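You operate a simulated robot arm through the tools that you are given. There is no shell and no other tool.

You run a simulated robot arm. Do the job below in one go: nothing can be reset, and whatever is moved stays where it is left.

## Task
Press the loose tyre home on the feed wheel marked 3.
Fine: one stroke, press slider in; then lever up, slider out, the wheel in its nest; other wheels stay. Where these are worked on the way, their far stop is far enough and under half their travel is too little: press slider.
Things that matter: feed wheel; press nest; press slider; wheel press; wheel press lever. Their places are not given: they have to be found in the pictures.

It is judged by the outcome, as a careful person would: the job done as asked, and still so three seconds after it is handed in. It fails if anything else is knocked over, pushed out of place, dropped, spilled or broken.

## Robot
A 7-joint arm with a two-finger parallel gripper, fixed in place. Base frame: the origin is at the foot of the arm, x ahead of it, y to its left, z up; the work surface is at about z = 0.78. Readings come in m, degrees, newtons and seconds.
With the tool pointing down near the work surface it reaches from about 0.22 to 0.68 m from the base axis. Its first joint turns from -66.0 to 66.0 degrees. Payload 2.4 kg.
The TCP is the grasp point between the finger pads, 0.03 m short of the fingertips. In the tool frame z runs along the fingers and y along their closing line. Largest opening 0.094 m; finger width 0.028, thickness 0.01; the body of the gripper, 0.05 by 0.096 m, starts 0.055 m behind the TCP.
Orientation is told as [roll, pitch, yaw] about the base's x, y, z axes, in that order, counted from this pose: with the fingers straight down and closing along the base's y, the tool's x points along the base's -x, its y along +y and its z along -z.

## Interface
- The arm moves only by the tool move_arm. Its argument "motion" is text: rows parted by semicolons, each of 7 numbers parted by spaces: the shift along the base's x, y, z in units of 40 mm (1.0 is 40 mm), then the turn, a rotation vector about the base's x, y, z in units of 5 degrees (1.0 is 5 degrees), then the opening, from 0 (shut) to 1 (fully open). In form: dx dy dz ax ay az hand; .... A call has 1 to 20 rows; each row shifts and turns the commanded pose from where the row before left it. A call with a number of a shift or a turn outside -1 to 1 is refused whole. A row lasts 0.2 s, in which the tool goes at most 0.05 m and 8.6 degrees; a call with a longer step from one row to the next is refused whole, and so is a gripper value outside its range. A pose out of reach is approached as far as the arm can. The call stops where the force on the tool passes 40 N (or 10 N more than at its start, if that is more) or the arm is blocked; 0.2 s more then pass. Each finger travels about 0.153 m/s and halts on what it meets, pressing with about 39 N; the grip force reading is that of the motor and also rises with nothing between the fingers. The clock runs only during rows and for 0.2 s after the last one: add rows that do not move to give the fingers time. It gives the time, the measured TCP pose, the force on the tool (base axes), the opening and the grip force at its end, in the units of the frame above (readings bear some noise), with the torque about the TCP (base axes, N m) and any sound that the robot's microphone picked up.
- Cameras (640 x 400 px; columns grow to the right, rows downward): "scene" is fixed at [0.0357, 0.475, 1.4414]; the picture's right is [-0.76, -0.65, 0.00], its down [-0.39, 0.45, -0.80] and it looks along [0.52, -0.61, -0.60] (base axes); focal length 319 px, centre (320, 200). "wrist" rides on the gripper at [0.076, 0.014, -0.102] in the tool frame; the picture's right is [-0.18, 0.98, 0.00], its down [-0.75, -0.14, -0.64] and it looks along [-0.63, -0.12, 0.77] (tool axes); focal length 243 px, centre (320, 200).
- get_image(camera): a new picture of that camera. It takes no simulated time.
- point_at(camera, pixels): for up to 12 pixels [column, row] of the newest picture of that camera ("zoom" is the newest enlarged one), the place [x, y, z] in the base frame of the surface seen there, good to about 0.002 m. It takes no simulated time.
- zoom(camera, box): a new picture of the part [left, top, right, bottom] of that camera's present view, enlarged. It takes no simulated time.
- hand_in(): hands the job in; it is judged then, once.

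Unless the task says otherwise, let go and move clear before handing in.

The tools are called after ">>>" as name(argument=value, ...) on one line, values as JSON. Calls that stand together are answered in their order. move_arm: Moves the arm, as the interface text tells. Its arguments: {"type":"object","properties":{"motion":{"type":"string"}},"required":["motion"]} The other tools are called the same way: get_image (camera) takes a picture; point_at (camera, pixels) gives the place of the surface under pixels of a picture; zoom (camera, box) takes an enlarged picture of a part of a camera's view; hand_in () hands the job in.

At the start:

```text
time: 0.0
eef_pos: [0.3516, 0.0071, 1.1077]
orientation: [0.0, 0.1, 0.0]
force: [-0.2, 0.0, -0.4]
moment: [0.0, 0.01, 0.0]
width: 0.094
gripper_force: 0.0
```

scene: 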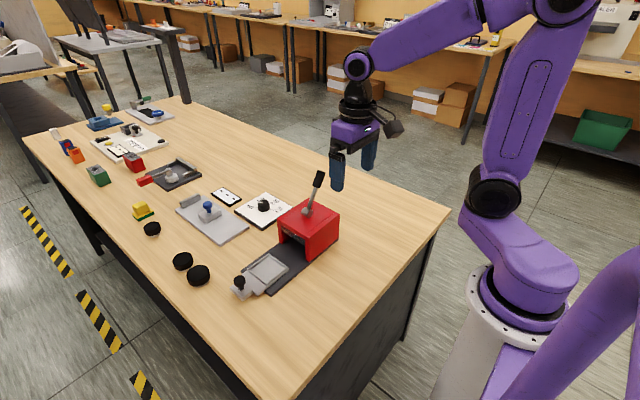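
wrist: 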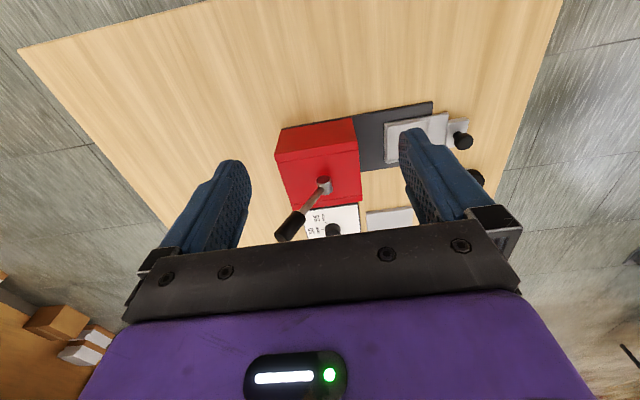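

The scene shows a red press with a lever near (315,195), a slider with a nest around (265,270), and black wheels at (152,229), (183,261), (199,275). I'll zoom in on these to find markings.

>>> zoom(camera="scene", box=[220, 160, 350, 310])

>>> zoom(camera="scene", box=[120, 200, 240, 300])

>>> zoom(camera="scene", box=[20, 80, 220, 220])

>>> zoom(camera="wrist", box=[260, 90, 500, 250])

```text
2.67 times, centred on (285, 235) of scene
```

zoom: 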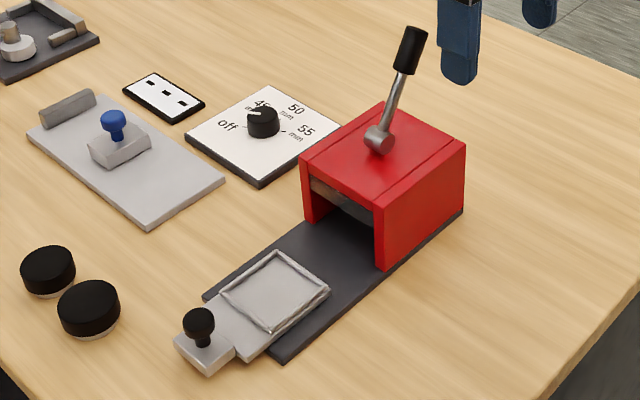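

```text
4.00 times, centred on (180, 250) of scene
```

zoom: 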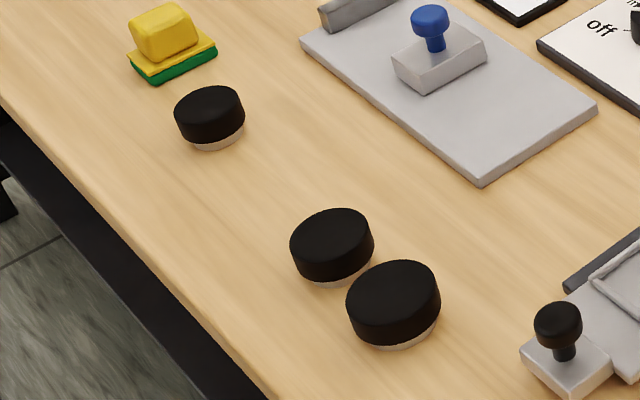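

```text
2.86 times, centred on (120, 150) of scene
```

zoom: 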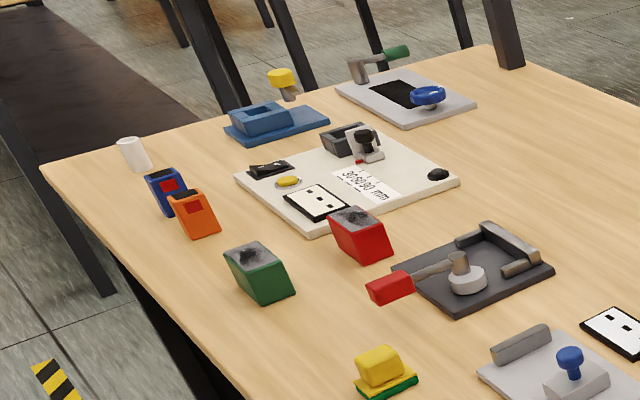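

```text
2.50 times, centred on (380, 170) of wrist
```

zoom: 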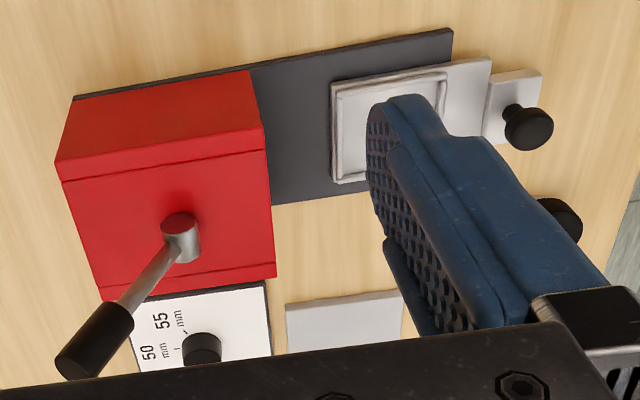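

Three black-tyred wheels are seen at (152,228), (183,261), (199,275), but no numbers are visible from here. I'll measure the places of the wheels, press and slider.

>>> point_at(camera="scene", pixels=[[152, 226], [183, 259], [199, 272], [239, 281], [269, 268], [290, 257], [307, 211], [318, 180], [283, 207], [338, 217], [310, 257], [243, 293]])

>>> zoom(camera="scene", box=[165, 245, 221, 290])

>>> zoom(camera="scene", box=[136, 212, 168, 240])

>>> zoom(camera="scene", box=[225, 230, 315, 305])

```text
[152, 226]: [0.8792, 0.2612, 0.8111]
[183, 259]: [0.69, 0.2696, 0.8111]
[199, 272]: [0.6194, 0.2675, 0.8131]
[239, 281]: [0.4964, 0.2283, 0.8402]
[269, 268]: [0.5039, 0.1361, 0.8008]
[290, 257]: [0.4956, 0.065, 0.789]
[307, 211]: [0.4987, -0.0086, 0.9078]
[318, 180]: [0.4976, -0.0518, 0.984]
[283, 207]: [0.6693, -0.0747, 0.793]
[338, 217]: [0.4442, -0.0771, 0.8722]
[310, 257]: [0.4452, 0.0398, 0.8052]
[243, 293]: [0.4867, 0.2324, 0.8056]
```

```text
8.89 times, centred on (193, 268) of scene
```

zoom: 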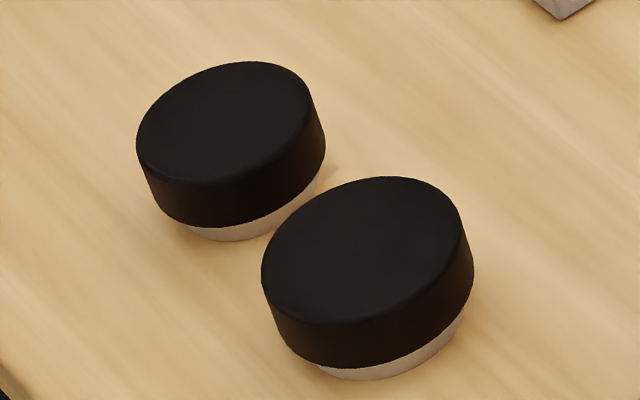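

```text
14.29 times, centred on (152, 226) of scene
```

zoom: 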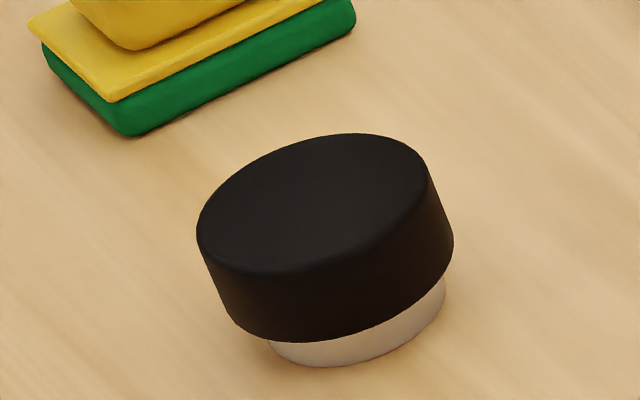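

```text
5.33 times, centred on (270, 268) of scene
```

zoom: 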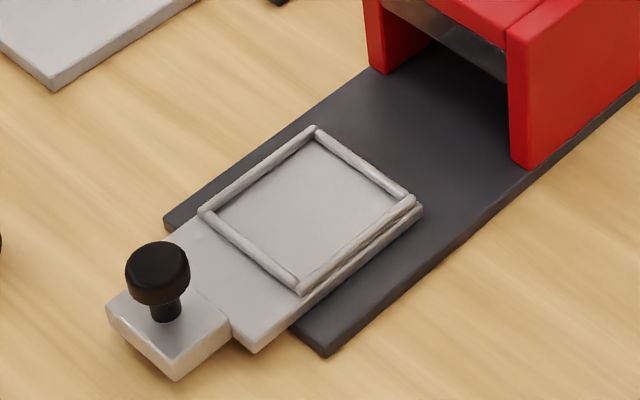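

The wheels' marks aren't visible from the scene side (tops at (183,259), (199,272) are plain black). I'll move the arm over to the left so the wrist camera sees the wheels from the robot's side.

>>> move_arm(motion="0 0.9 -0.3 0 0 0 1; 0 0.9 -0.3 0 0 0 1; 0 0.9 -0.3 0 0 0 1; 0 0.9 -0.3 0 0 0 1; 0 0.9 -0.3 0 0 0 1; 0 0.9 -0.3 0 0 0 1; 0 0.9 -0.3 0 0 0 1; 0 0 0 0 0 0 1")

>>> get_image(camera="wrist")

>>> get_image(camera="scene")

```text
time: 1.8
eef_pos: [0.3511, 0.2598, 1.0274]
orientation: [0.1, 0.1, 0.0]
force: [0.4, -0.4, 0.4]
moment: [0.03, 0.04, -0.03]
width: 0.0943
gripper_force: 0.0
```

```text
taken
```

wrist: 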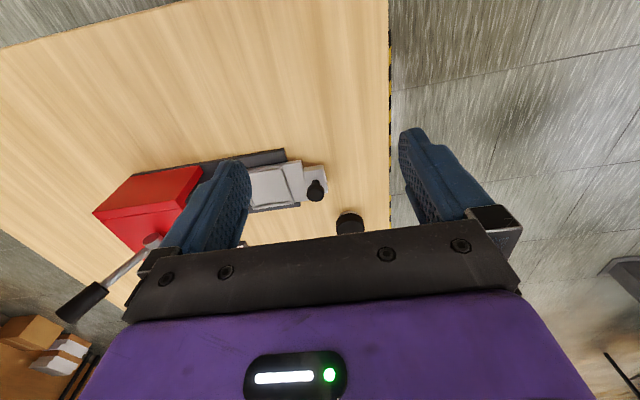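

```text
taken
```

scene: 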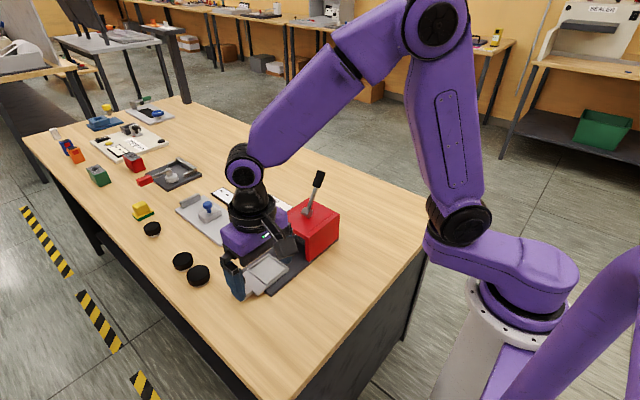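

The wrist view shows the nearest wheel at (350,222) and the slider knob at (315,190). I'll zoom to look for marks.

>>> zoom(camera="wrist", box=[300, 190, 400, 250])

>>> zoom(camera="wrist", box=[230, 140, 350, 220])

```text
6.40 times, centred on (350, 220) of wrist
```

zoom: 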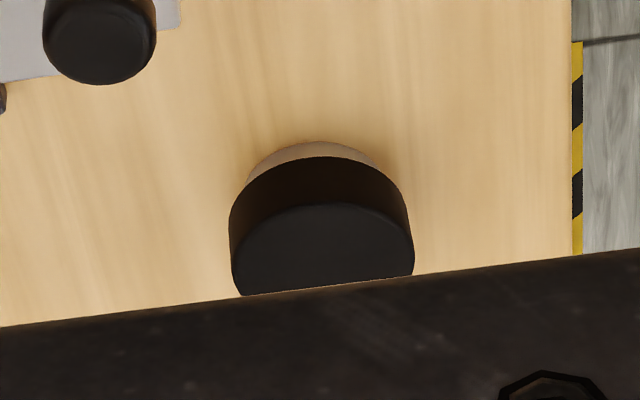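

```text
5.00 times, centred on (290, 180) of wrist
```

zoom: 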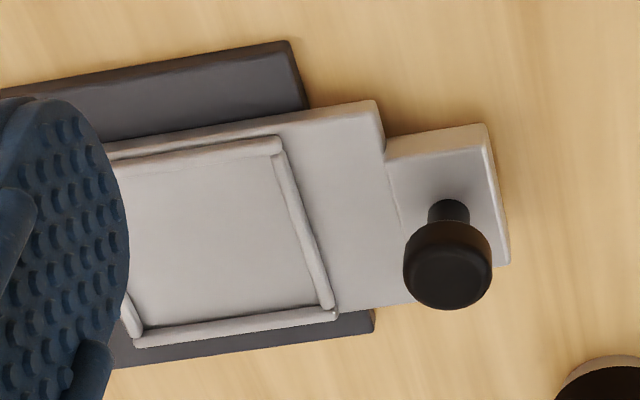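

No mark shows on the robot side of the near wheel. I'll turn the gripper 90° so the camera looks along +y and sees the wheels from the press side.

>>> move_arm(motion="0.28 -0.19 -0.05 0 0 1 1; 0.28 -0.19 -0.05 0 0 1 1; 0.28 -0.19 -0.05 0 0 1 1; 0.28 -0.19 -0.05 0 0 1 1; 0.28 -0.19 -0.05 0 0 1 1; 0.28 -0.19 -0.05 0 0 1 1; 0.28 -0.19 -0.05 0 0 1 1; 0.28 -0.19 -0.05 0 0 1 1; 0.28 -0.19 -0.05 0 0 1 1; 0.28 -0.19 -0.05 0 0 1 1; 0.28 -0.19 -0.05 0 0 1 1; 0.28 -0.19 -0.05 0 0 1 1; 0.28 -0.19 -0.05 0 0 1 1; 0.28 -0.19 -0.05 0 0 1 1; 0.28 -0.19 -0.05 0 0 1 1; 0.28 -0.19 -0.05 0 0 1 1; 0.28 -0.19 -0.05 0 0 1 1; 0.28 -0.19 -0.05 0 0 1 1; 0 0 0 0 0 0 1")

>>> get_image(camera="wrist")

>>> get_image(camera="scene")

```text
time: 5.8
eef_pos: [0.553, 0.121, 0.9872]
orientation: [-0.1, 0.0, 90.0]
force: [-0.8, 1.2, 0.5]
moment: [-0.01, 0.0, -0.03]
width: 0.0941
gripper_force: 0.0
```

```text
taken
```

wrist: 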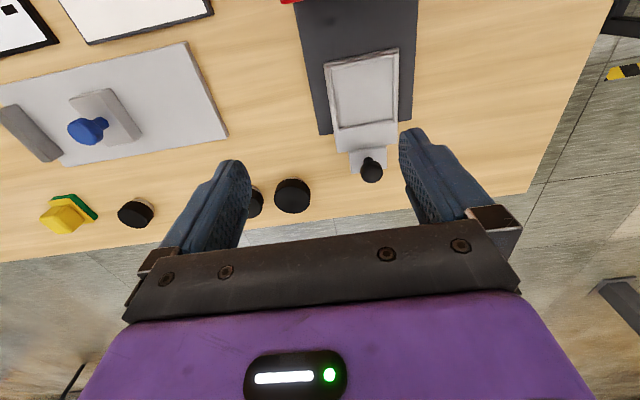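

```text
taken
```

scene: 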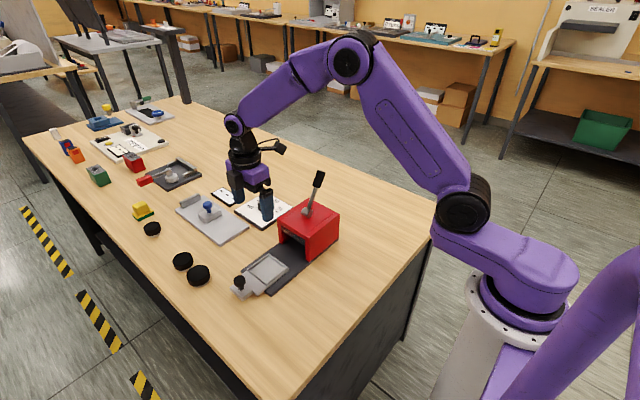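

Now wheels are seen from the press side at (292,196), (255,202) and (135,214). Zooming in to read any marks.

>>> zoom(camera="wrist", box=[240, 165, 330, 225])

>>> zoom(camera="wrist", box=[110, 190, 165, 230])

>>> zoom(camera="wrist", box=[290, 0, 430, 190])

```text
6.67 times, centred on (285, 195) of wrist
```

zoom: 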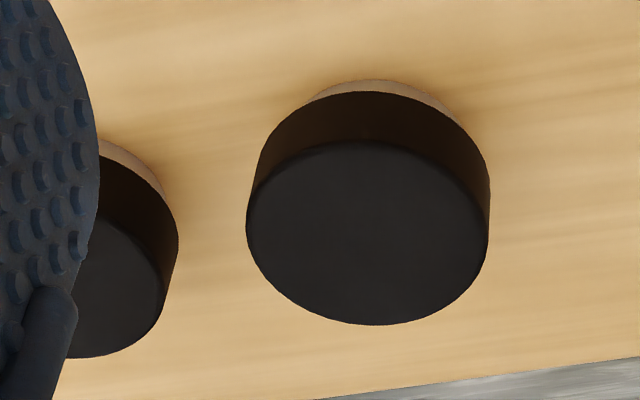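

```text
10.00 times, centred on (138, 210) of wrist
```

zoom: 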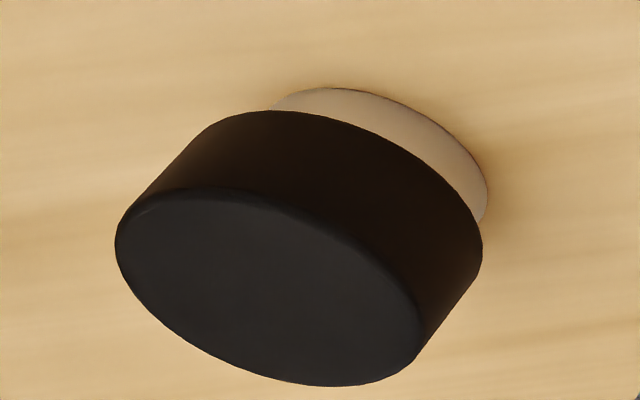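

```text
2.11 times, centred on (360, 95) of wrist
```

zoom: 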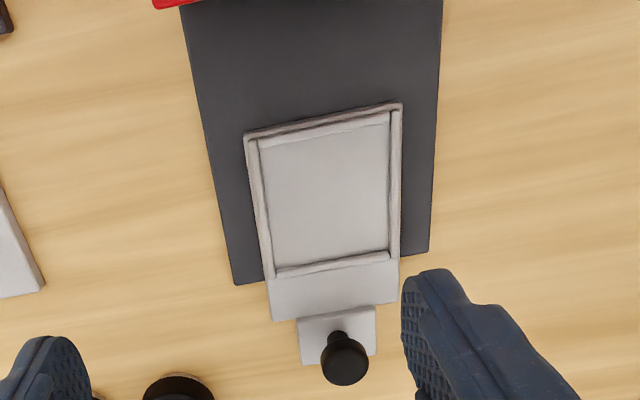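

No marks on the press side either. I'll turn the gripper the other way and move to the +y side to see the remaining side of the wheels.

>>> move_arm(motion="0 0.17 0.03 0 0 -1 1; 0 0.17 0.03 0 0 -1 1; 0 0.17 0.03 0 0 -1 1; 0 0.17 0.03 0 0 -1 1; 0 0.17 0.03 0 0 -1 1; 0 0.17 0.03 0 0 -1 1; 0 0.17 0.03 0 0 -1 1; 0 0.17 0.03 0 0 -1 1; 0 0.17 0.03 0 0 -1 1; 0 0.17 0.03 0 0 -1 1; 0 0.17 0.03 0 0 -1 1; 0 0.17 0.03 0 0 -1 1; 0 0.17 0.03 0 0 -1 1; 0 0.17 0.03 0 0 -1 1; 0 0.17 0.03 0 0 -1 1; 0 0.17 0.03 0 0 -1 1; 0 0.17 0.03 0 0 -1 1; 0 0.17 0.03 0 0 -1 1; 0 0 0 0 0 0 1")

>>> move_arm(motion="-0.02 0.17 0 0 0 -1 1; -0.02 0.17 0 0 0 -1 1; -0.02 0.17 0 0 0 -1 1; -0.02 0.17 0 0 0 -1 1; -0.02 0.17 0 0 0 -1 1; -0.02 0.17 0 0 0 -1 1; -0.02 0.17 0 0 0 -1 1; -0.02 0.17 0 0 0 -1 1; -0.02 0.17 0 0 0 -1 1; -0.02 0.17 0 0 0 -1 1; -0.02 0.17 0 0 0 -1 1; -0.02 0.17 0 0 0 -1 1; -0.02 0.17 0 0 0 -1 1; -0.02 0.17 0 0 0 -1 1; -0.02 0.17 0 0 0 -1 1; -0.02 0.17 0 0 0 -1 1; -0.02 0.17 0 0 0 -1 1; -0.02 0.17 0 0 0 -1 1; 0 0 0 0 0 0 1")

>>> get_image(camera="wrist")

>>> get_image(camera="scene")

```text
time: 9.8
eef_pos: [0.5529, 0.2438, 1.0105]
orientation: [-0.1, 0.0, -0.2]
force: [-0.3, -0.3, 0.2]
moment: [-0.02, 0.03, 0.0]
width: 0.0942
gripper_force: 0.1
```

```text
time: 13.8
eef_pos: [0.538, 0.3661, 1.0092]
orientation: [0.0, 0.0, -90.1]
force: [0.4, -0.2, 0.4]
moment: [-0.01, 0.01, 0.01]
width: 0.0941
gripper_force: 0.0
```

```text
taken
```

wrist: 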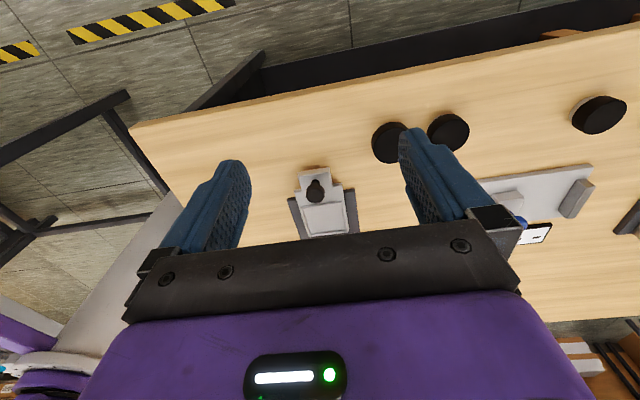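

```text
taken
```

scene: 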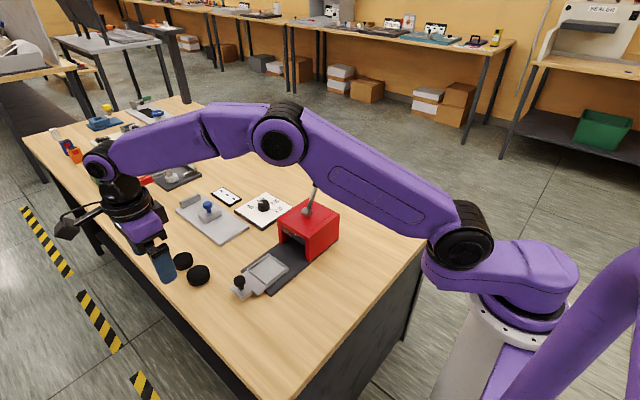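

>>> zoom(camera="wrist", box=[365, 100, 475, 170])

>>> zoom(camera="wrist", box=[560, 80, 640, 140])

```text
5.71 times, centred on (420, 135) of wrist
```

zoom: 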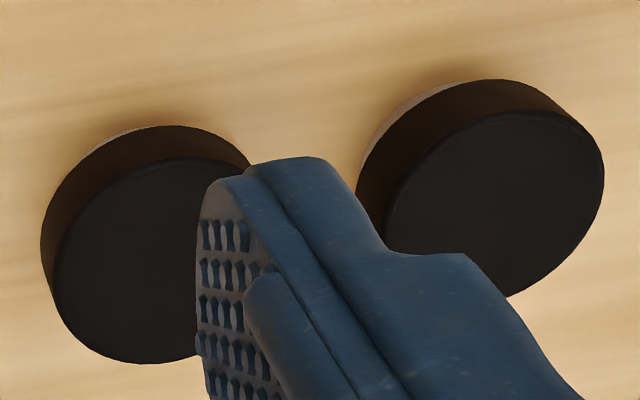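

```text
6.67 times, centred on (600, 110) of wrist
```

zoom: 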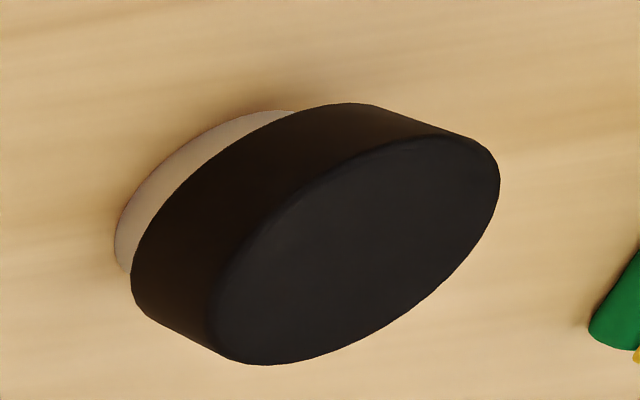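

No marks on the +y side either (wheels at (390,142), (449,132), (600,113) plain). The last unseen side is the +x side; I'll turn the gripper further to look back from outside at the wheels.

>>> move_arm(motion="0.27 -0.24 0 0 0 -1 1; 0.27 -0.24 0 0 0 -1 1; 0.27 -0.24 0 0 0 -1 1; 0.27 -0.24 0 0 0 -1 1; 0.27 -0.24 0 0 0 -1 1; 0.27 -0.24 0 0 0 -1 1; 0.27 -0.24 0 0 0 -1 1; 0.27 -0.24 0 0 0 -1 1; 0.27 -0.24 0 0 0 -1 1; 0 0 0 0 0 0 1; 0 0 0 0 0 0 1")

>>> get_image(camera="wrist")

>>> get_image(camera="scene")

```text
time: 16.2
eef_pos: [0.6314, 0.2772, 1.0066]
orientation: [0.1, -0.1, -134.9]
force: [0.2, -0.7, 0.3]
moment: [0.0, 0.01, -0.04]
width: 0.0942
gripper_force: 0.0
out of reach, approached as far as the arm can: row 9
```

```text
taken
```

wrist: 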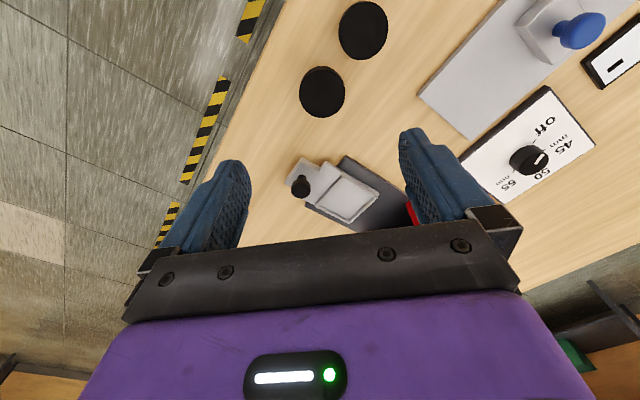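

```text
taken
```

scene: 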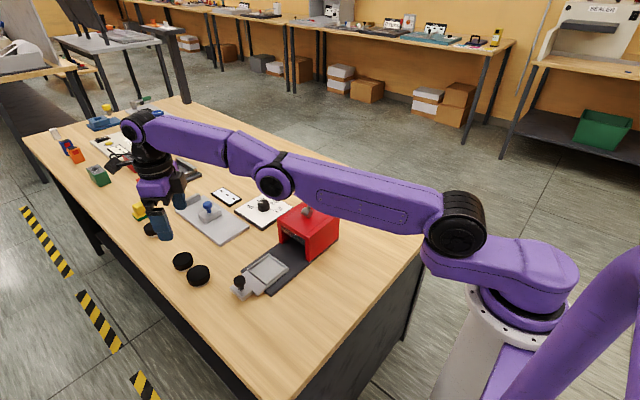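

>>> zoom(camera="wrist", box=[290, 55, 355, 125])

>>> zoom(camera="wrist", box=[330, 0, 395, 65])

>>> zoom(camera="wrist", box=[270, 130, 420, 240])

```text
5.71 times, centred on (322, 90) of wrist
```

zoom: 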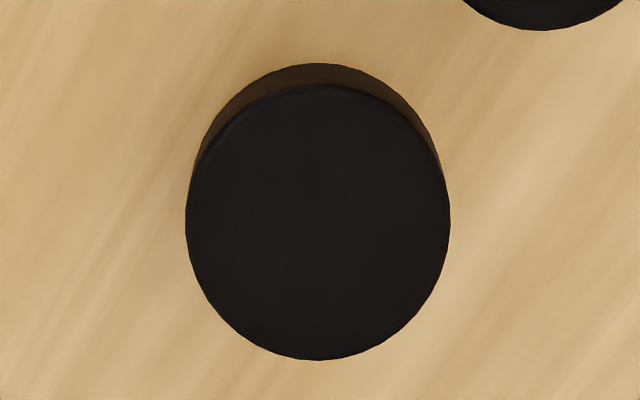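

```text
6.15 times, centred on (362, 32) of wrist
```

zoom: 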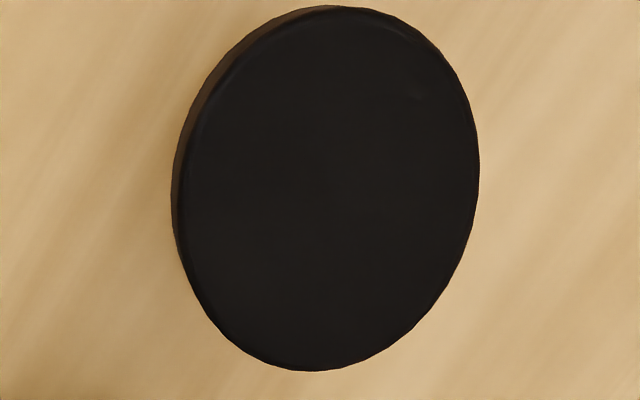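

```text
3.64 times, centred on (345, 185) of wrist
```

zoom: 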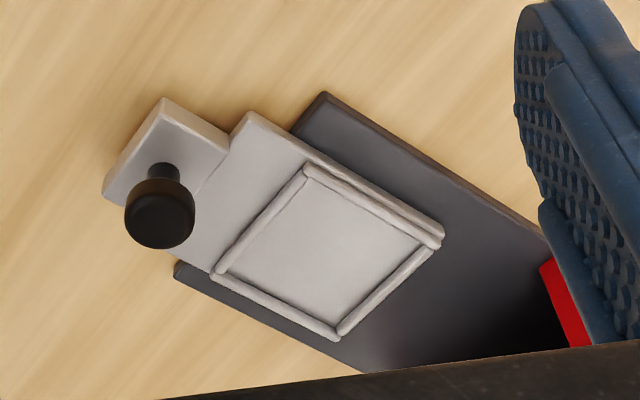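

Even looking back from outside, the tops and visible sides at (322,90) and (362,32) are plain, so any mark must be low on the pale hub or underneath. I'll turn back and take a low, tilted view of the hubs from the press side.

>>> move_arm(motion="-0.02 -0.18 0 0 0 1 1; -0.02 -0.18 0 0 0 1 1; -0.02 -0.18 0 0 0 1 1; -0.02 -0.18 0 0 0 1 1; -0.02 -0.18 0 0 0 1 1; -0.02 -0.18 0 0 0 1 1; -0.02 -0.18 0 0 0 1 1; -0.02 -0.18 0 0 0 1 1; -0.02 -0.18 0 0 0 1 1; -0.02 -0.18 0 0 0 1 1; -0.02 -0.18 0 0 0 1 1; -0.02 -0.18 0 0 0 1 1; -0.02 -0.18 0 0 0 1 1; -0.02 -0.18 0 0 0 1 1; -0.02 -0.18 0 0 0 1 1; -0.02 -0.18 0 0 0 1 1; -0.02 -0.18 0 0 0 1 1; -0.02 -0.18 0 0 0 1 1; -0.02 -0.18 0 0 0 1 1; -0.02 -0.18 0 0 0 1 1")

>>> move_arm(motion="0 0 0 0 0 1 1; 0 0 0 0 0 1 1; 0 0 0 0 0 1 1; 0 0 0 0 0 1 1; 0 0 0 0 0 1 1; 0 0 0 0 0 1 1; 0 0 0 0 0 1 1; 0 0 0 0 0 1 1; 0 0 0 0 0 1 1; 0 0 0 0 0 1 1; 0 0 0 0 0 1 1; 0 0 0 0 0 1 1; 0 0 0 0 0 1 1; 0 0 0 0 0 1 1; 0 0 0 0 0 1 1; 0 0 0 0 0 1 1; 0 0 0 0 0 1 1; 0 0 0 0 0 1 1; 0 0 0 0 0 1 1; 0 0 0 0 0 1 1")

>>> move_arm(motion="0 0 0 0 0 1 1; 0 0 0 0 0 1 1; 0 0 0 0 0 1 1; 0 0 0 0 0 1 1; 0 0 0 0 0 1 1; 0 0 -0.3 1 0 0 1; 0 0 -0.3 1 0 0 1; 0 0 -0.3 1 0 0 1; 0 0 -0.3 1 0 0 1; 0 0 -0.3 1 0 0 1; 0 0 -0.3 1 0 0 1; 0 0 0 0 0 0 1")

>>> get_image(camera="wrist")

>>> get_image(camera="scene")

```text
time: 20.4
eef_pos: [0.6151, 0.1333, 1.0105]
orientation: [-0.1, 0.0, -34.8]
force: [-0.2, 0.7, -0.7]
moment: [-0.01, -0.03, -0.01]
width: 0.0943
gripper_force: 0.1
```

```text
time: 24.6
eef_pos: [0.6156, 0.1339, 1.0088]
orientation: [0.0, 0.0, 65.1]
force: [0.4, 0.9, -0.7]
moment: [-0.02, 0.02, -0.04]
width: 0.0942
gripper_force: 0.1
```

```text
time: 27.2
eef_pos: [0.6155, 0.1341, 0.9371]
orientation: [0.0, -30.0, 90.0]
force: [0.2, 0.0, -0.2]
moment: [0.0, 0.0, 0.0]
width: 0.0937
gripper_force: 0.0
```

```text
taken
```

wrist: 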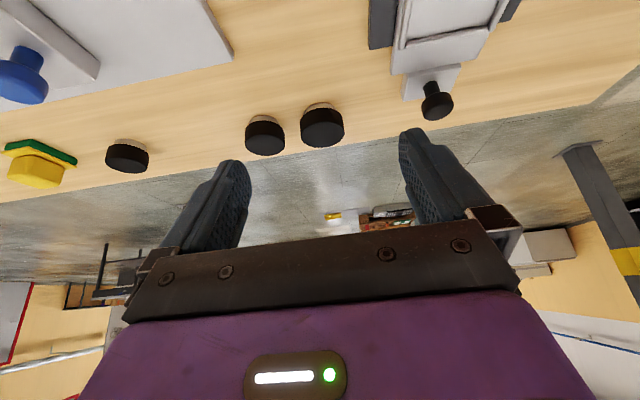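

```text
taken
```

scene: 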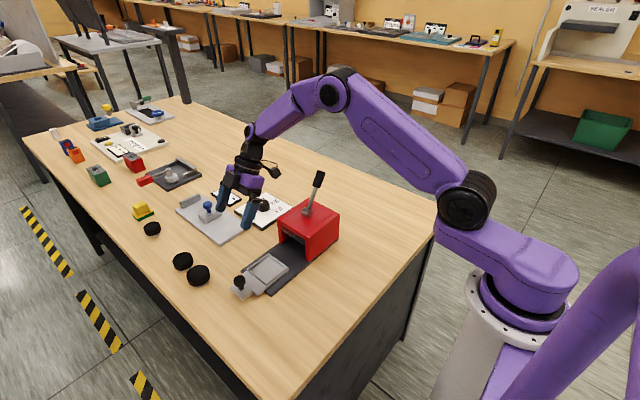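

>>> zoom(camera="wrist", box=[235, 95, 355, 165])

>>> zoom(camera="wrist", box=[90, 130, 160, 180])

>>> point_at(camera="wrist", pixels=[[322, 108], [301, 128], [343, 128], [322, 125], [265, 118], [265, 132], [246, 134], [285, 134], [127, 155], [437, 103], [436, 90], [430, 80]])

```text
5.33 times, centred on (295, 130) of wrist
```

zoom: 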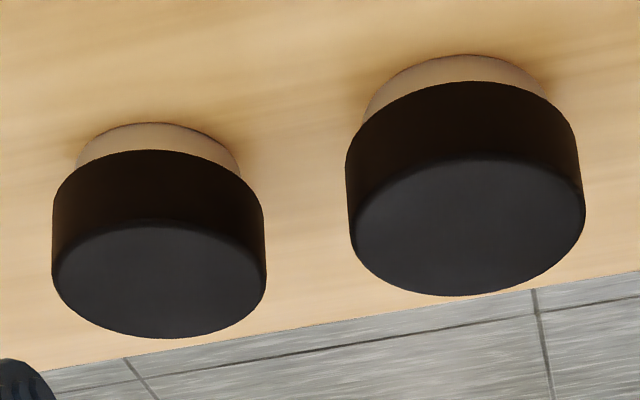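

```text
8.00 times, centred on (125, 155) of wrist
```

zoom: 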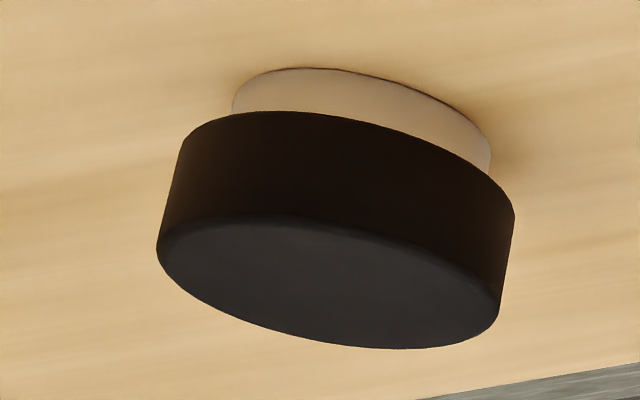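

```text
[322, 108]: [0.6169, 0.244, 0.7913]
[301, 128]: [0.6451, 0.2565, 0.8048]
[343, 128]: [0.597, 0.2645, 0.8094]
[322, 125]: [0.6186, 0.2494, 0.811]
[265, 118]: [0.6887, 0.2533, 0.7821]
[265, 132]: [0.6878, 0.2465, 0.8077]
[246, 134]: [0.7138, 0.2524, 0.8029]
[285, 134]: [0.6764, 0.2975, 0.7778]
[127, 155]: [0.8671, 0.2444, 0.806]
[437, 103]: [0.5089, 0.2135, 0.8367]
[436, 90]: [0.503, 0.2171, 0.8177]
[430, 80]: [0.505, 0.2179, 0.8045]
```

The low view shows plain pale hub sides on all three wheels ((322,108), (265,118), (127,147)), so the mark is probably underneath. Wheel 1 near (0.62, 0.268) is within reach, so I'll go above it with fingers closing along y to pick it up and look at its underside.

>>> move_arm(motion="0 0 0 -1 0 0 1; 0 0 0 -1 0 0 1; 0 0 0 -1 0 0 1; 0 0 0 -1 0 0 1; 0 0 0 -1 0 0 1; 0 0 0 -1 0 0 1; 0 0.24 0 0 0 -1 1; 0 0.24 0 0 0 -1 1; 0 0.24 0 0 0 -1 1; 0 0.24 0 0 0 -1 1; 0 0.24 0 0 0 -1 1; 0 0.24 0 0 0 -1 1; 0 0.24 0 0 0 -1 1; 0 0.24 0 0 0 -1 1; 0 0.24 0 0 0 -1 1; 0 0.24 0 0 0 -1 1; 0 0.24 0 0 0 -1 1; 0 0.24 0 0 0 -1 1; 0 0.24 0 0 0 -1 1; 0 0.23 0 0 0 -1 1")

>>> move_arm(motion="0.03 0 0 0 0 -1 1; 0.03 0 0 0 0 -1 1; 0.03 0 0 0 0 -1 1; 0.03 0 0 0 0 -1 1; 0 0 0 0 0 0 1; 0 0 0 0 0 0 1")

>>> get_image(camera="wrist")

>>> get_image(camera="scene")

```text
time: 31.4
eef_pos: [0.6163, 0.2672, 0.937]
orientation: [0.0, -0.1, 19.9]
force: [-0.3, -0.2, 0.9]
moment: [0.01, -0.02, -0.01]
width: 0.0941
gripper_force: 0.1
```

```text
time: 32.8
eef_pos: [0.621, 0.2675, 0.9364]
orientation: [0.0, 0.0, -0.1]
force: [1.0, 0.4, -0.5]
moment: [0.0, 0.01, 0.0]
width: 0.0939
gripper_force: 0.1
```

```text
taken
```

wrist: 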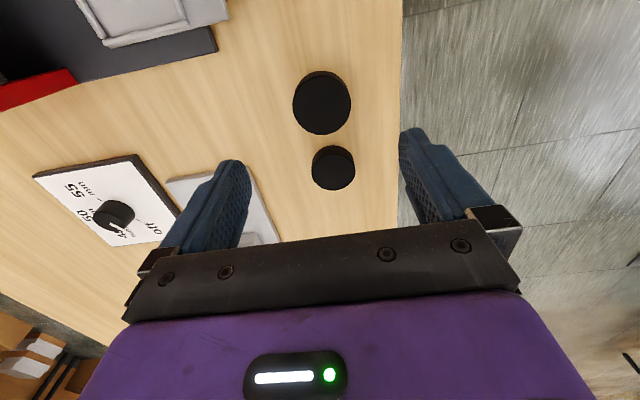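

```text
taken
```

scene: 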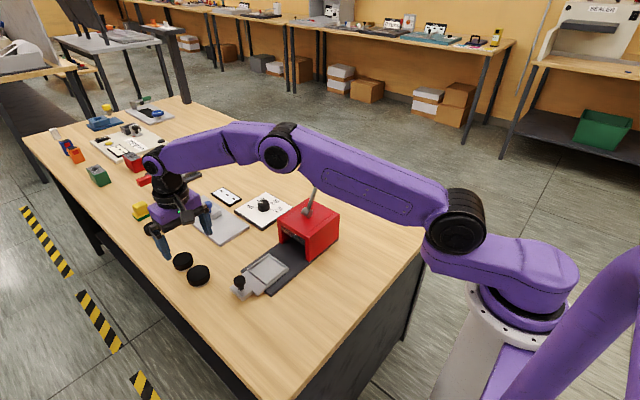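

Wheel 1 appears at (321,103) and wheel 2 at (333,168), as expected. I'll measure the top rim of wheel 1 and the nest geometry accurately.

>>> zoom(camera="wrist", box=[282, 60, 362, 200])

>>> point_at(camera="wrist", pixels=[[321, 105], [297, 105], [347, 105], [321, 84], [321, 131], [333, 172], [316, 172], [353, 172], [333, 157], [333, 188]])

>>> zoom(camera="scene", box=[230, 240, 310, 300])

```text
2.86 times, centred on (322, 130) of wrist
```

zoom: 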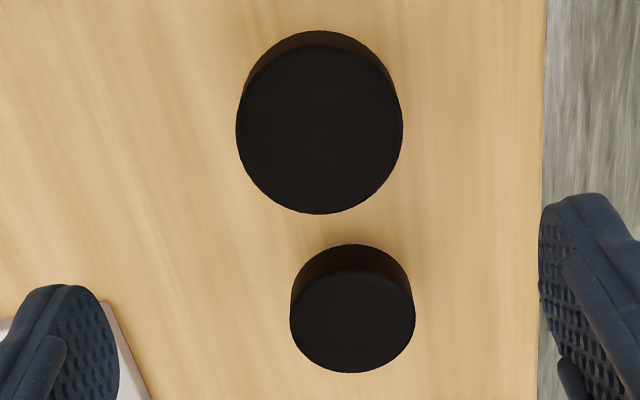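

```text
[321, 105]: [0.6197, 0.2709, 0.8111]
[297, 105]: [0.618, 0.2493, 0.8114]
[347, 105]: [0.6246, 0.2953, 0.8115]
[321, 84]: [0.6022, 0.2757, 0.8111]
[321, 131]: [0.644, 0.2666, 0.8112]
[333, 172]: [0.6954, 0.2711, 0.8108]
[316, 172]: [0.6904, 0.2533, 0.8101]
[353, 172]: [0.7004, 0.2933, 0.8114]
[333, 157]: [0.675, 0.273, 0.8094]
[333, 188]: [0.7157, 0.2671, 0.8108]
```

```text
6.67 times, centred on (270, 270) of scene
```

zoom: 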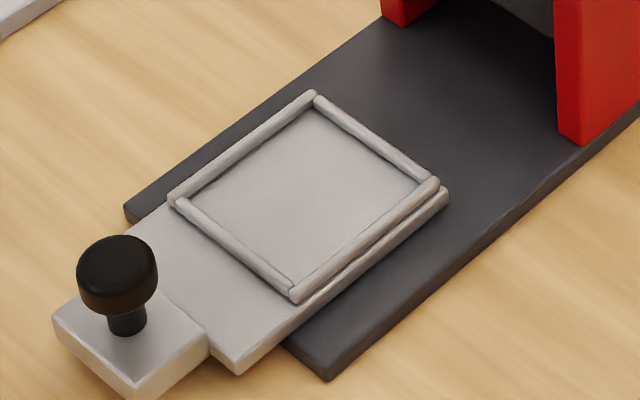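

Wheel 1's rim gives centre ≈ (0.621, 0.272), diameter ≈ 53 mm, top z ≈ 0.811; wheel 2 is smaller (≈47 mm). I'll descend around wheel 1 with the fingers open.

>>> move_arm(motion="0 0.12 -0.4 0 0 0 1; 0 0 -0.5 0 0 0 1; 0 0 -0.5 0 0 0 1; 0 0 -0.5 0 0 0 1; 0 0 -0.5 0 0 0 1; 0 0 -0.45 0 0 0 1; 0 0 0 0 0 0 1; 0 0 0 0 0 0 1")

>>> get_image(camera="wrist")

>>> get_image(camera="scene")

```text
time: 34.6
eef_pos: [0.6202, 0.272, 0.8215]
orientation: [0.0, 0.0, -0.1]
force: [0.3, 0.8, -0.1]
moment: [-0.02, -0.01, 0.01]
width: 0.0942
gripper_force: 0.1
```

```text
taken
```

wrist: 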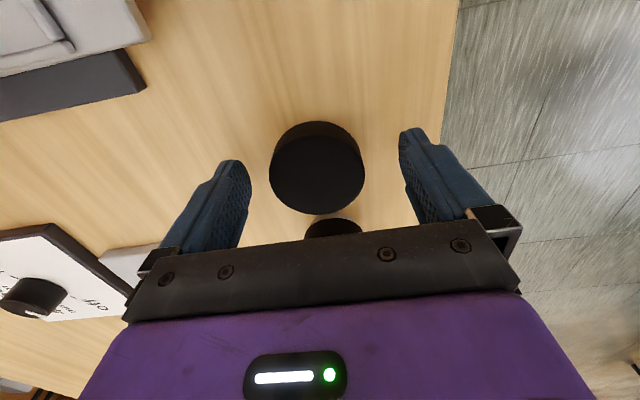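

```text
taken
```

scene: 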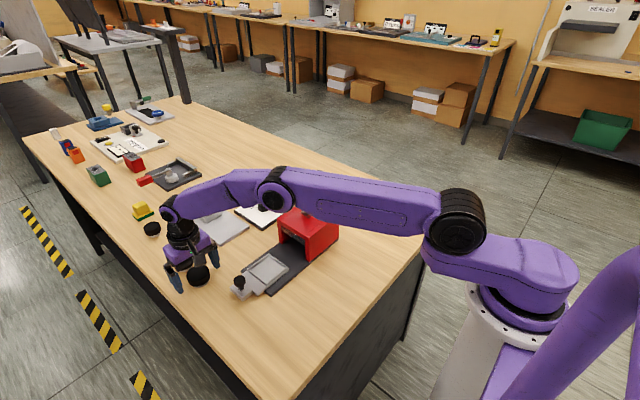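

The tool is at the wheel with the fingers either side. I'll check the rim positions once more before closing.

>>> point_at(camera="wrist", pixels=[[272, 172], [362, 172], [317, 172], [317, 212], [317, 136]])

>>> zoom(camera="wrist", box=[230, 110, 410, 240])

```text
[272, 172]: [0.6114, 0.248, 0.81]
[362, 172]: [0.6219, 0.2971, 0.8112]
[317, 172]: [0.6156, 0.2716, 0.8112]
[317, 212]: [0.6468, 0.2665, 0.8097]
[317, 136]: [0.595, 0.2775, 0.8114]
```

```text
3.08 times, centred on (320, 175) of wrist
```

zoom: 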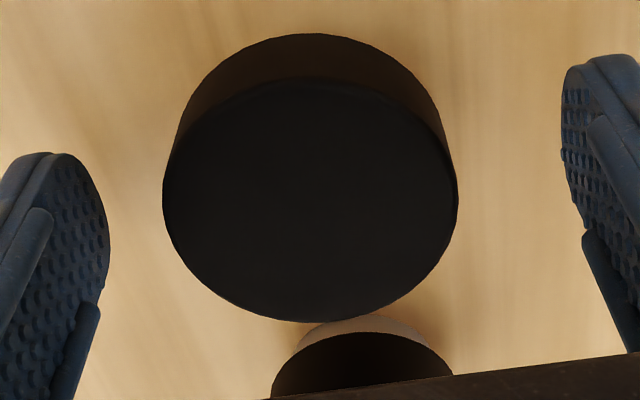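

The wheel is centred between the fingers, so I close the gripper.

>>> move_arm(motion="0 0 0 0 0 0 0.8; 0 0 0 0 0 0 0.6; 0 0 0 0 0 0 0.45; 0 0 0 0 0 0 0.4; 0 0 0 0 0 0 0.4; 0 0 0 0 0 0 0.4")

>>> zoom(camera="wrist", box=[200, 100, 440, 260])

```text
time: 36.0
eef_pos: [0.6197, 0.2722, 0.822]
orientation: [0.1, 0.1, 0.1]
force: [0.9, 0.3, 0.6]
moment: [-0.02, 0.03, 0.01]
width: 0.0538
gripper_force: 39.8
```

```text
2.50 times, centred on (320, 180) of wrist
```

zoom: 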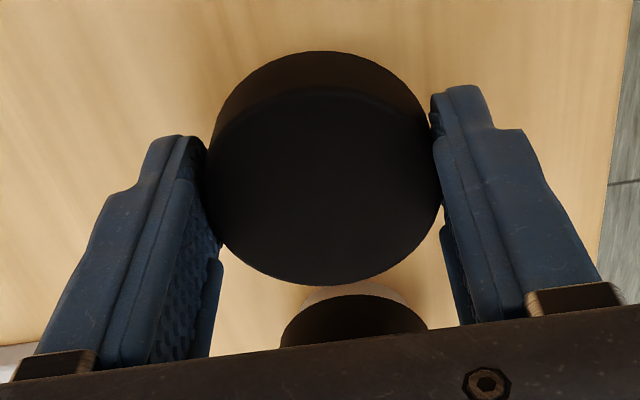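

Gripped at 53.8 mm with 39.8 N. I'll lift straight up slowly and see whether the hub comes along.

>>> move_arm(motion="0 0 0.2 0 0 0 0.4; 0 0 0.3 0 0 0 0.4; 0 0 0.5 0 0 0 0.4; 0 0 0.5 0 0 0 0.4; 0 0 0.5 0 0 0 0.4; 0 0 0.5 0 0 0 0.4; 0 0 0.5 0 0 0 0.4; 0 0 0 0 0 0 0.4")

>>> get_image(camera="scene")

>>> zoom(camera="scene", box=[150, 210, 250, 310])

>>> get_image(camera="wrist")

```text
time: 37.8
eef_pos: [0.6219, 0.2735, 0.9427]
orientation: [0.0, 0.0, 0.0]
force: [0.0, -0.4, -0.8]
moment: [-0.02, -0.01, 0.0]
width: 0.054
gripper_force: 39.0
```

```text
taken
```

scene: 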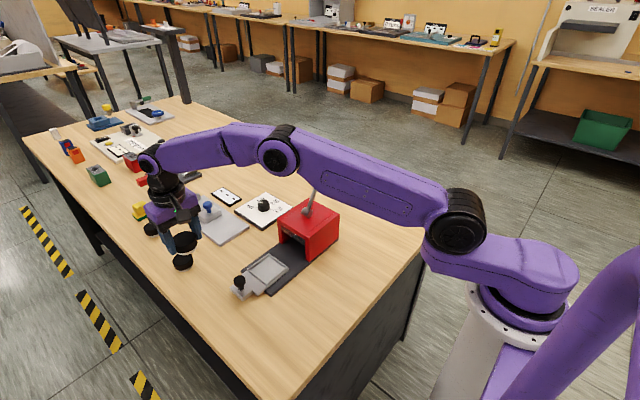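

```text
4.00 times, centred on (200, 260) of scene
```

zoom: 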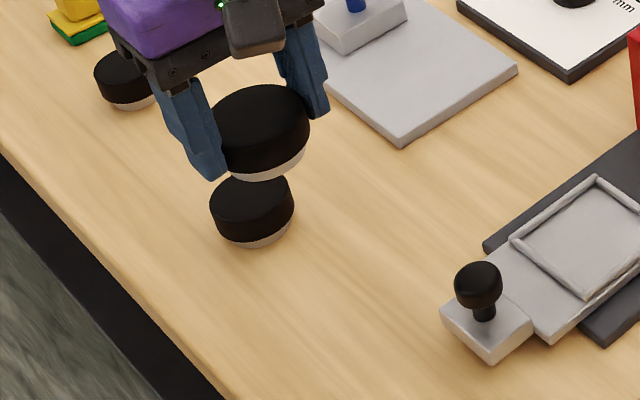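

```text
taken
```

wrist: 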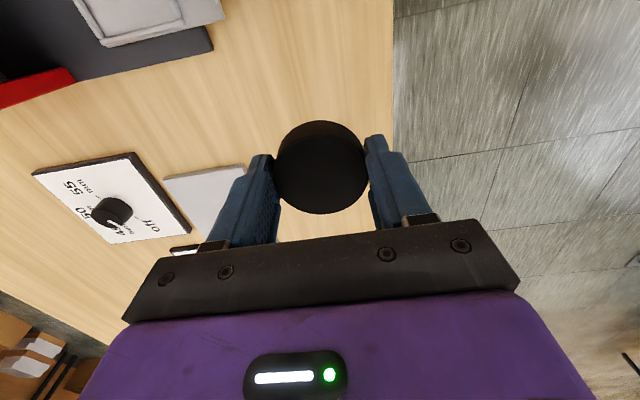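

The whole wheel, hub included, came up (zoom (262,130)). I'll carry it back and up, then tilt its underside toward the scene camera to read the mark.

>>> move_arm(motion="-0.6 0 0.7 0 0 0 0.4; -0.6 0 0.7 0 0 0 0.4; -0.6 0 0.7 0 0 0 0.4; -0.6 0 0.7 0 0 0 0.4; -0.6 0 0.7 0 0 0 0.4; -0.6 0 0.7 0 0 0 0.4; -0.6 0 0.7 0 0 0 0.4; -0.6 0 0.7 0 0 0 0.4; -0.6 0 0.7 0 0 0 0.4; -0.6 0 0.7 0 0 0 0.4; 0 0 0 0.9 0.43 0 0.4; 0 0 0 0.9 0.43 0 0.4; 0 0 0 0.9 0.43 0 0.4; 0 0 0 0.9 0.43 0 0.4; 0 0 0 0.9 0.43 0 0.4; 0 0 0 0.9 0.43 0 0.4; 0 0 0 0.9 0.43 0 0.4; 0 0 0 0.9 0.43 0 0.4; 0 0 0 0.9 0.43 0 0.4; 0 0 0 0.9 0.43 0 0.4")

>>> get_image(camera="scene")

```text
time: 42.0
eef_pos: [0.38, 0.2724, 1.223]
orientation: [46.9, 19.3, 8.6]
force: [-0.3, 0.2, -1.5]
moment: [-0.04, 0.03, -0.04]
width: 0.0536
gripper_force: 39.3
```

```text
taken
```

scene: 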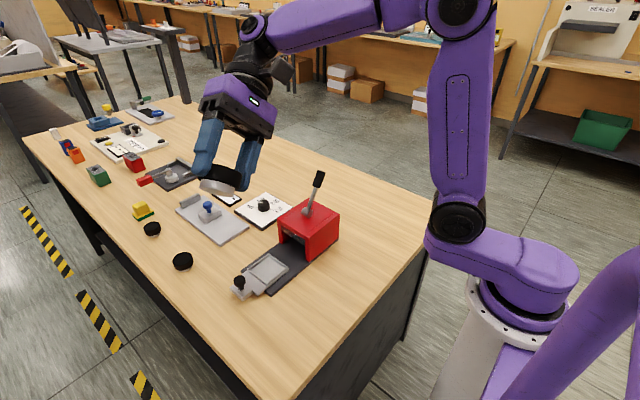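

The wheel at (220,185) is now tilted about halfway, with only the hub edge showing. I'll tilt further to bring the underside into view.

>>> move_arm(motion="0 0 0 0.9 0.43 0 0.4; 0 0 0 0.9 0.43 0 0.4; 0 0 0 0.9 0.43 0 0.4; 0 0 0 0.9 0.43 0 0.4; 0 0 0 0.9 0.43 0 0.4; 0 0 0 0.9 0.43 0 0.4; 0 0 0 0.9 0.43 0 0.4; 0 0 0 0 0 0 0.4")

>>> get_image(camera="scene")

>>> zoom(camera="scene", box=[180, 130, 280, 210])

```text
time: 43.8
eef_pos: [0.3809, 0.2718, 1.2228]
orientation: [84.3, 25.4, 23.1]
force: [-0.2, -0.1, -1.5]
moment: [-0.04, -0.02, 0.0]
width: 0.0536
gripper_force: 38.8
```

```text
taken
```

scene: 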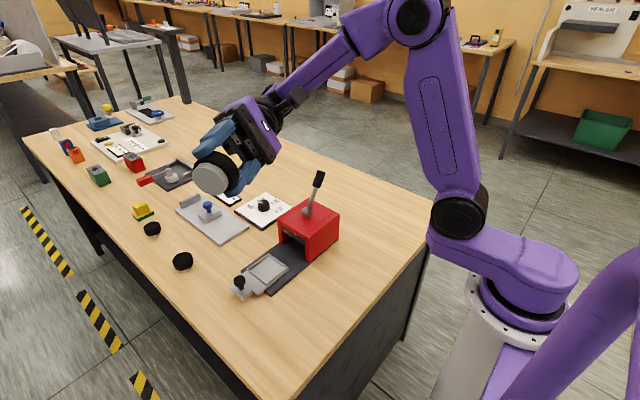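

```text
5.00 times, centred on (230, 170) of scene
```

zoom: 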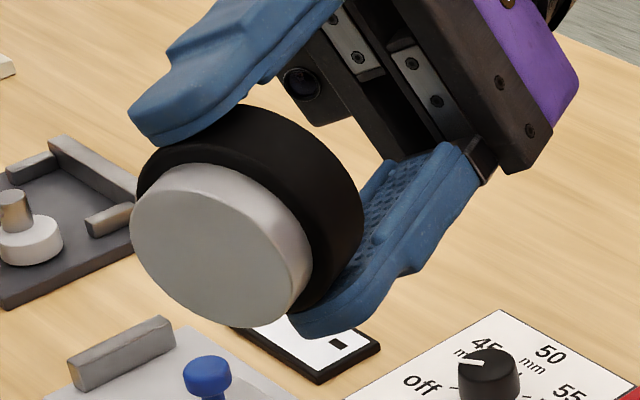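

The underside of this wheel (zoom (222,245)) looks plain. I'll zoom in harder on it, on the other wheels and on the small card at (226,196).

>>> zoom(camera="scene", box=[190, 140, 246, 200])

>>> zoom(camera="scene", box=[170, 250, 196, 272])

>>> zoom(camera="scene", box=[140, 218, 166, 240])

>>> zoom(camera="scene", box=[205, 182, 295, 232])

>>> get_image(camera="wrist")

```text
6.67 times, centred on (218, 170) of scene
```

zoom: 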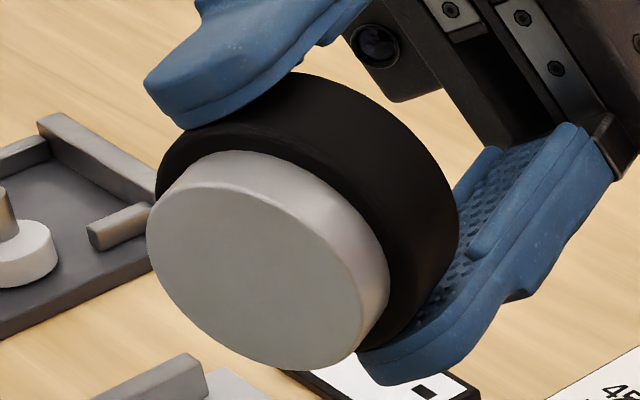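

```text
16.00 times, centred on (183, 261) of scene
```

zoom: 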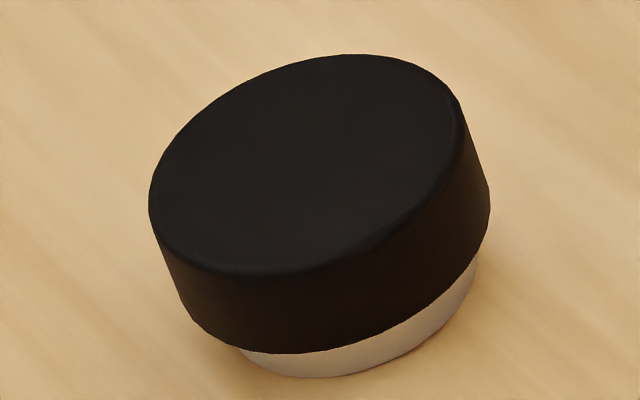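

```text
16.00 times, centred on (153, 229) of scene
```

zoom: 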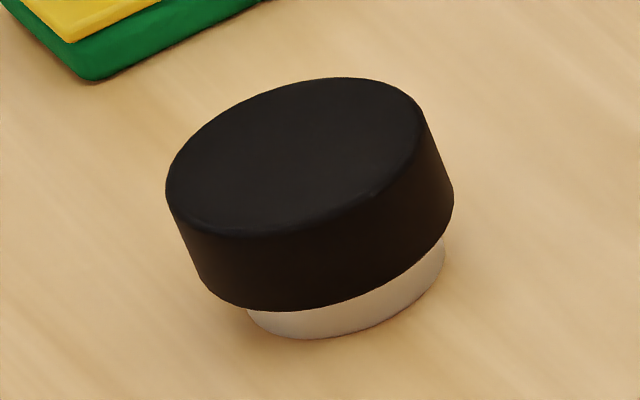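

```text
7.11 times, centred on (250, 207) of scene
```

zoom: 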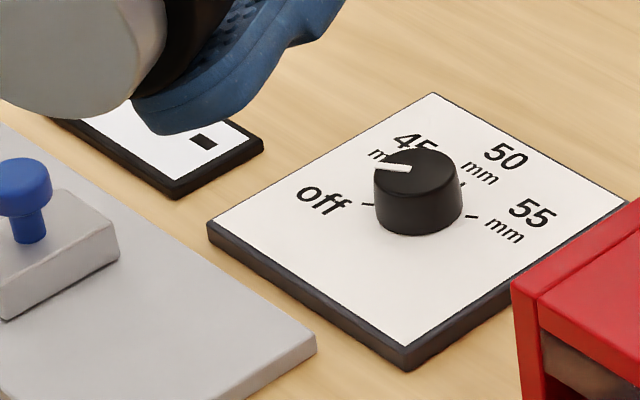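

```text
taken
```

wrist: 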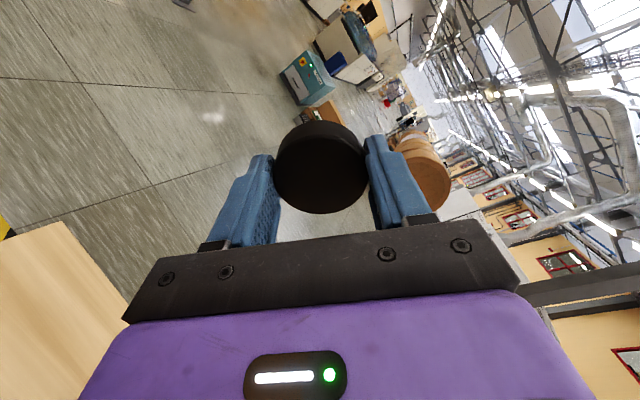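

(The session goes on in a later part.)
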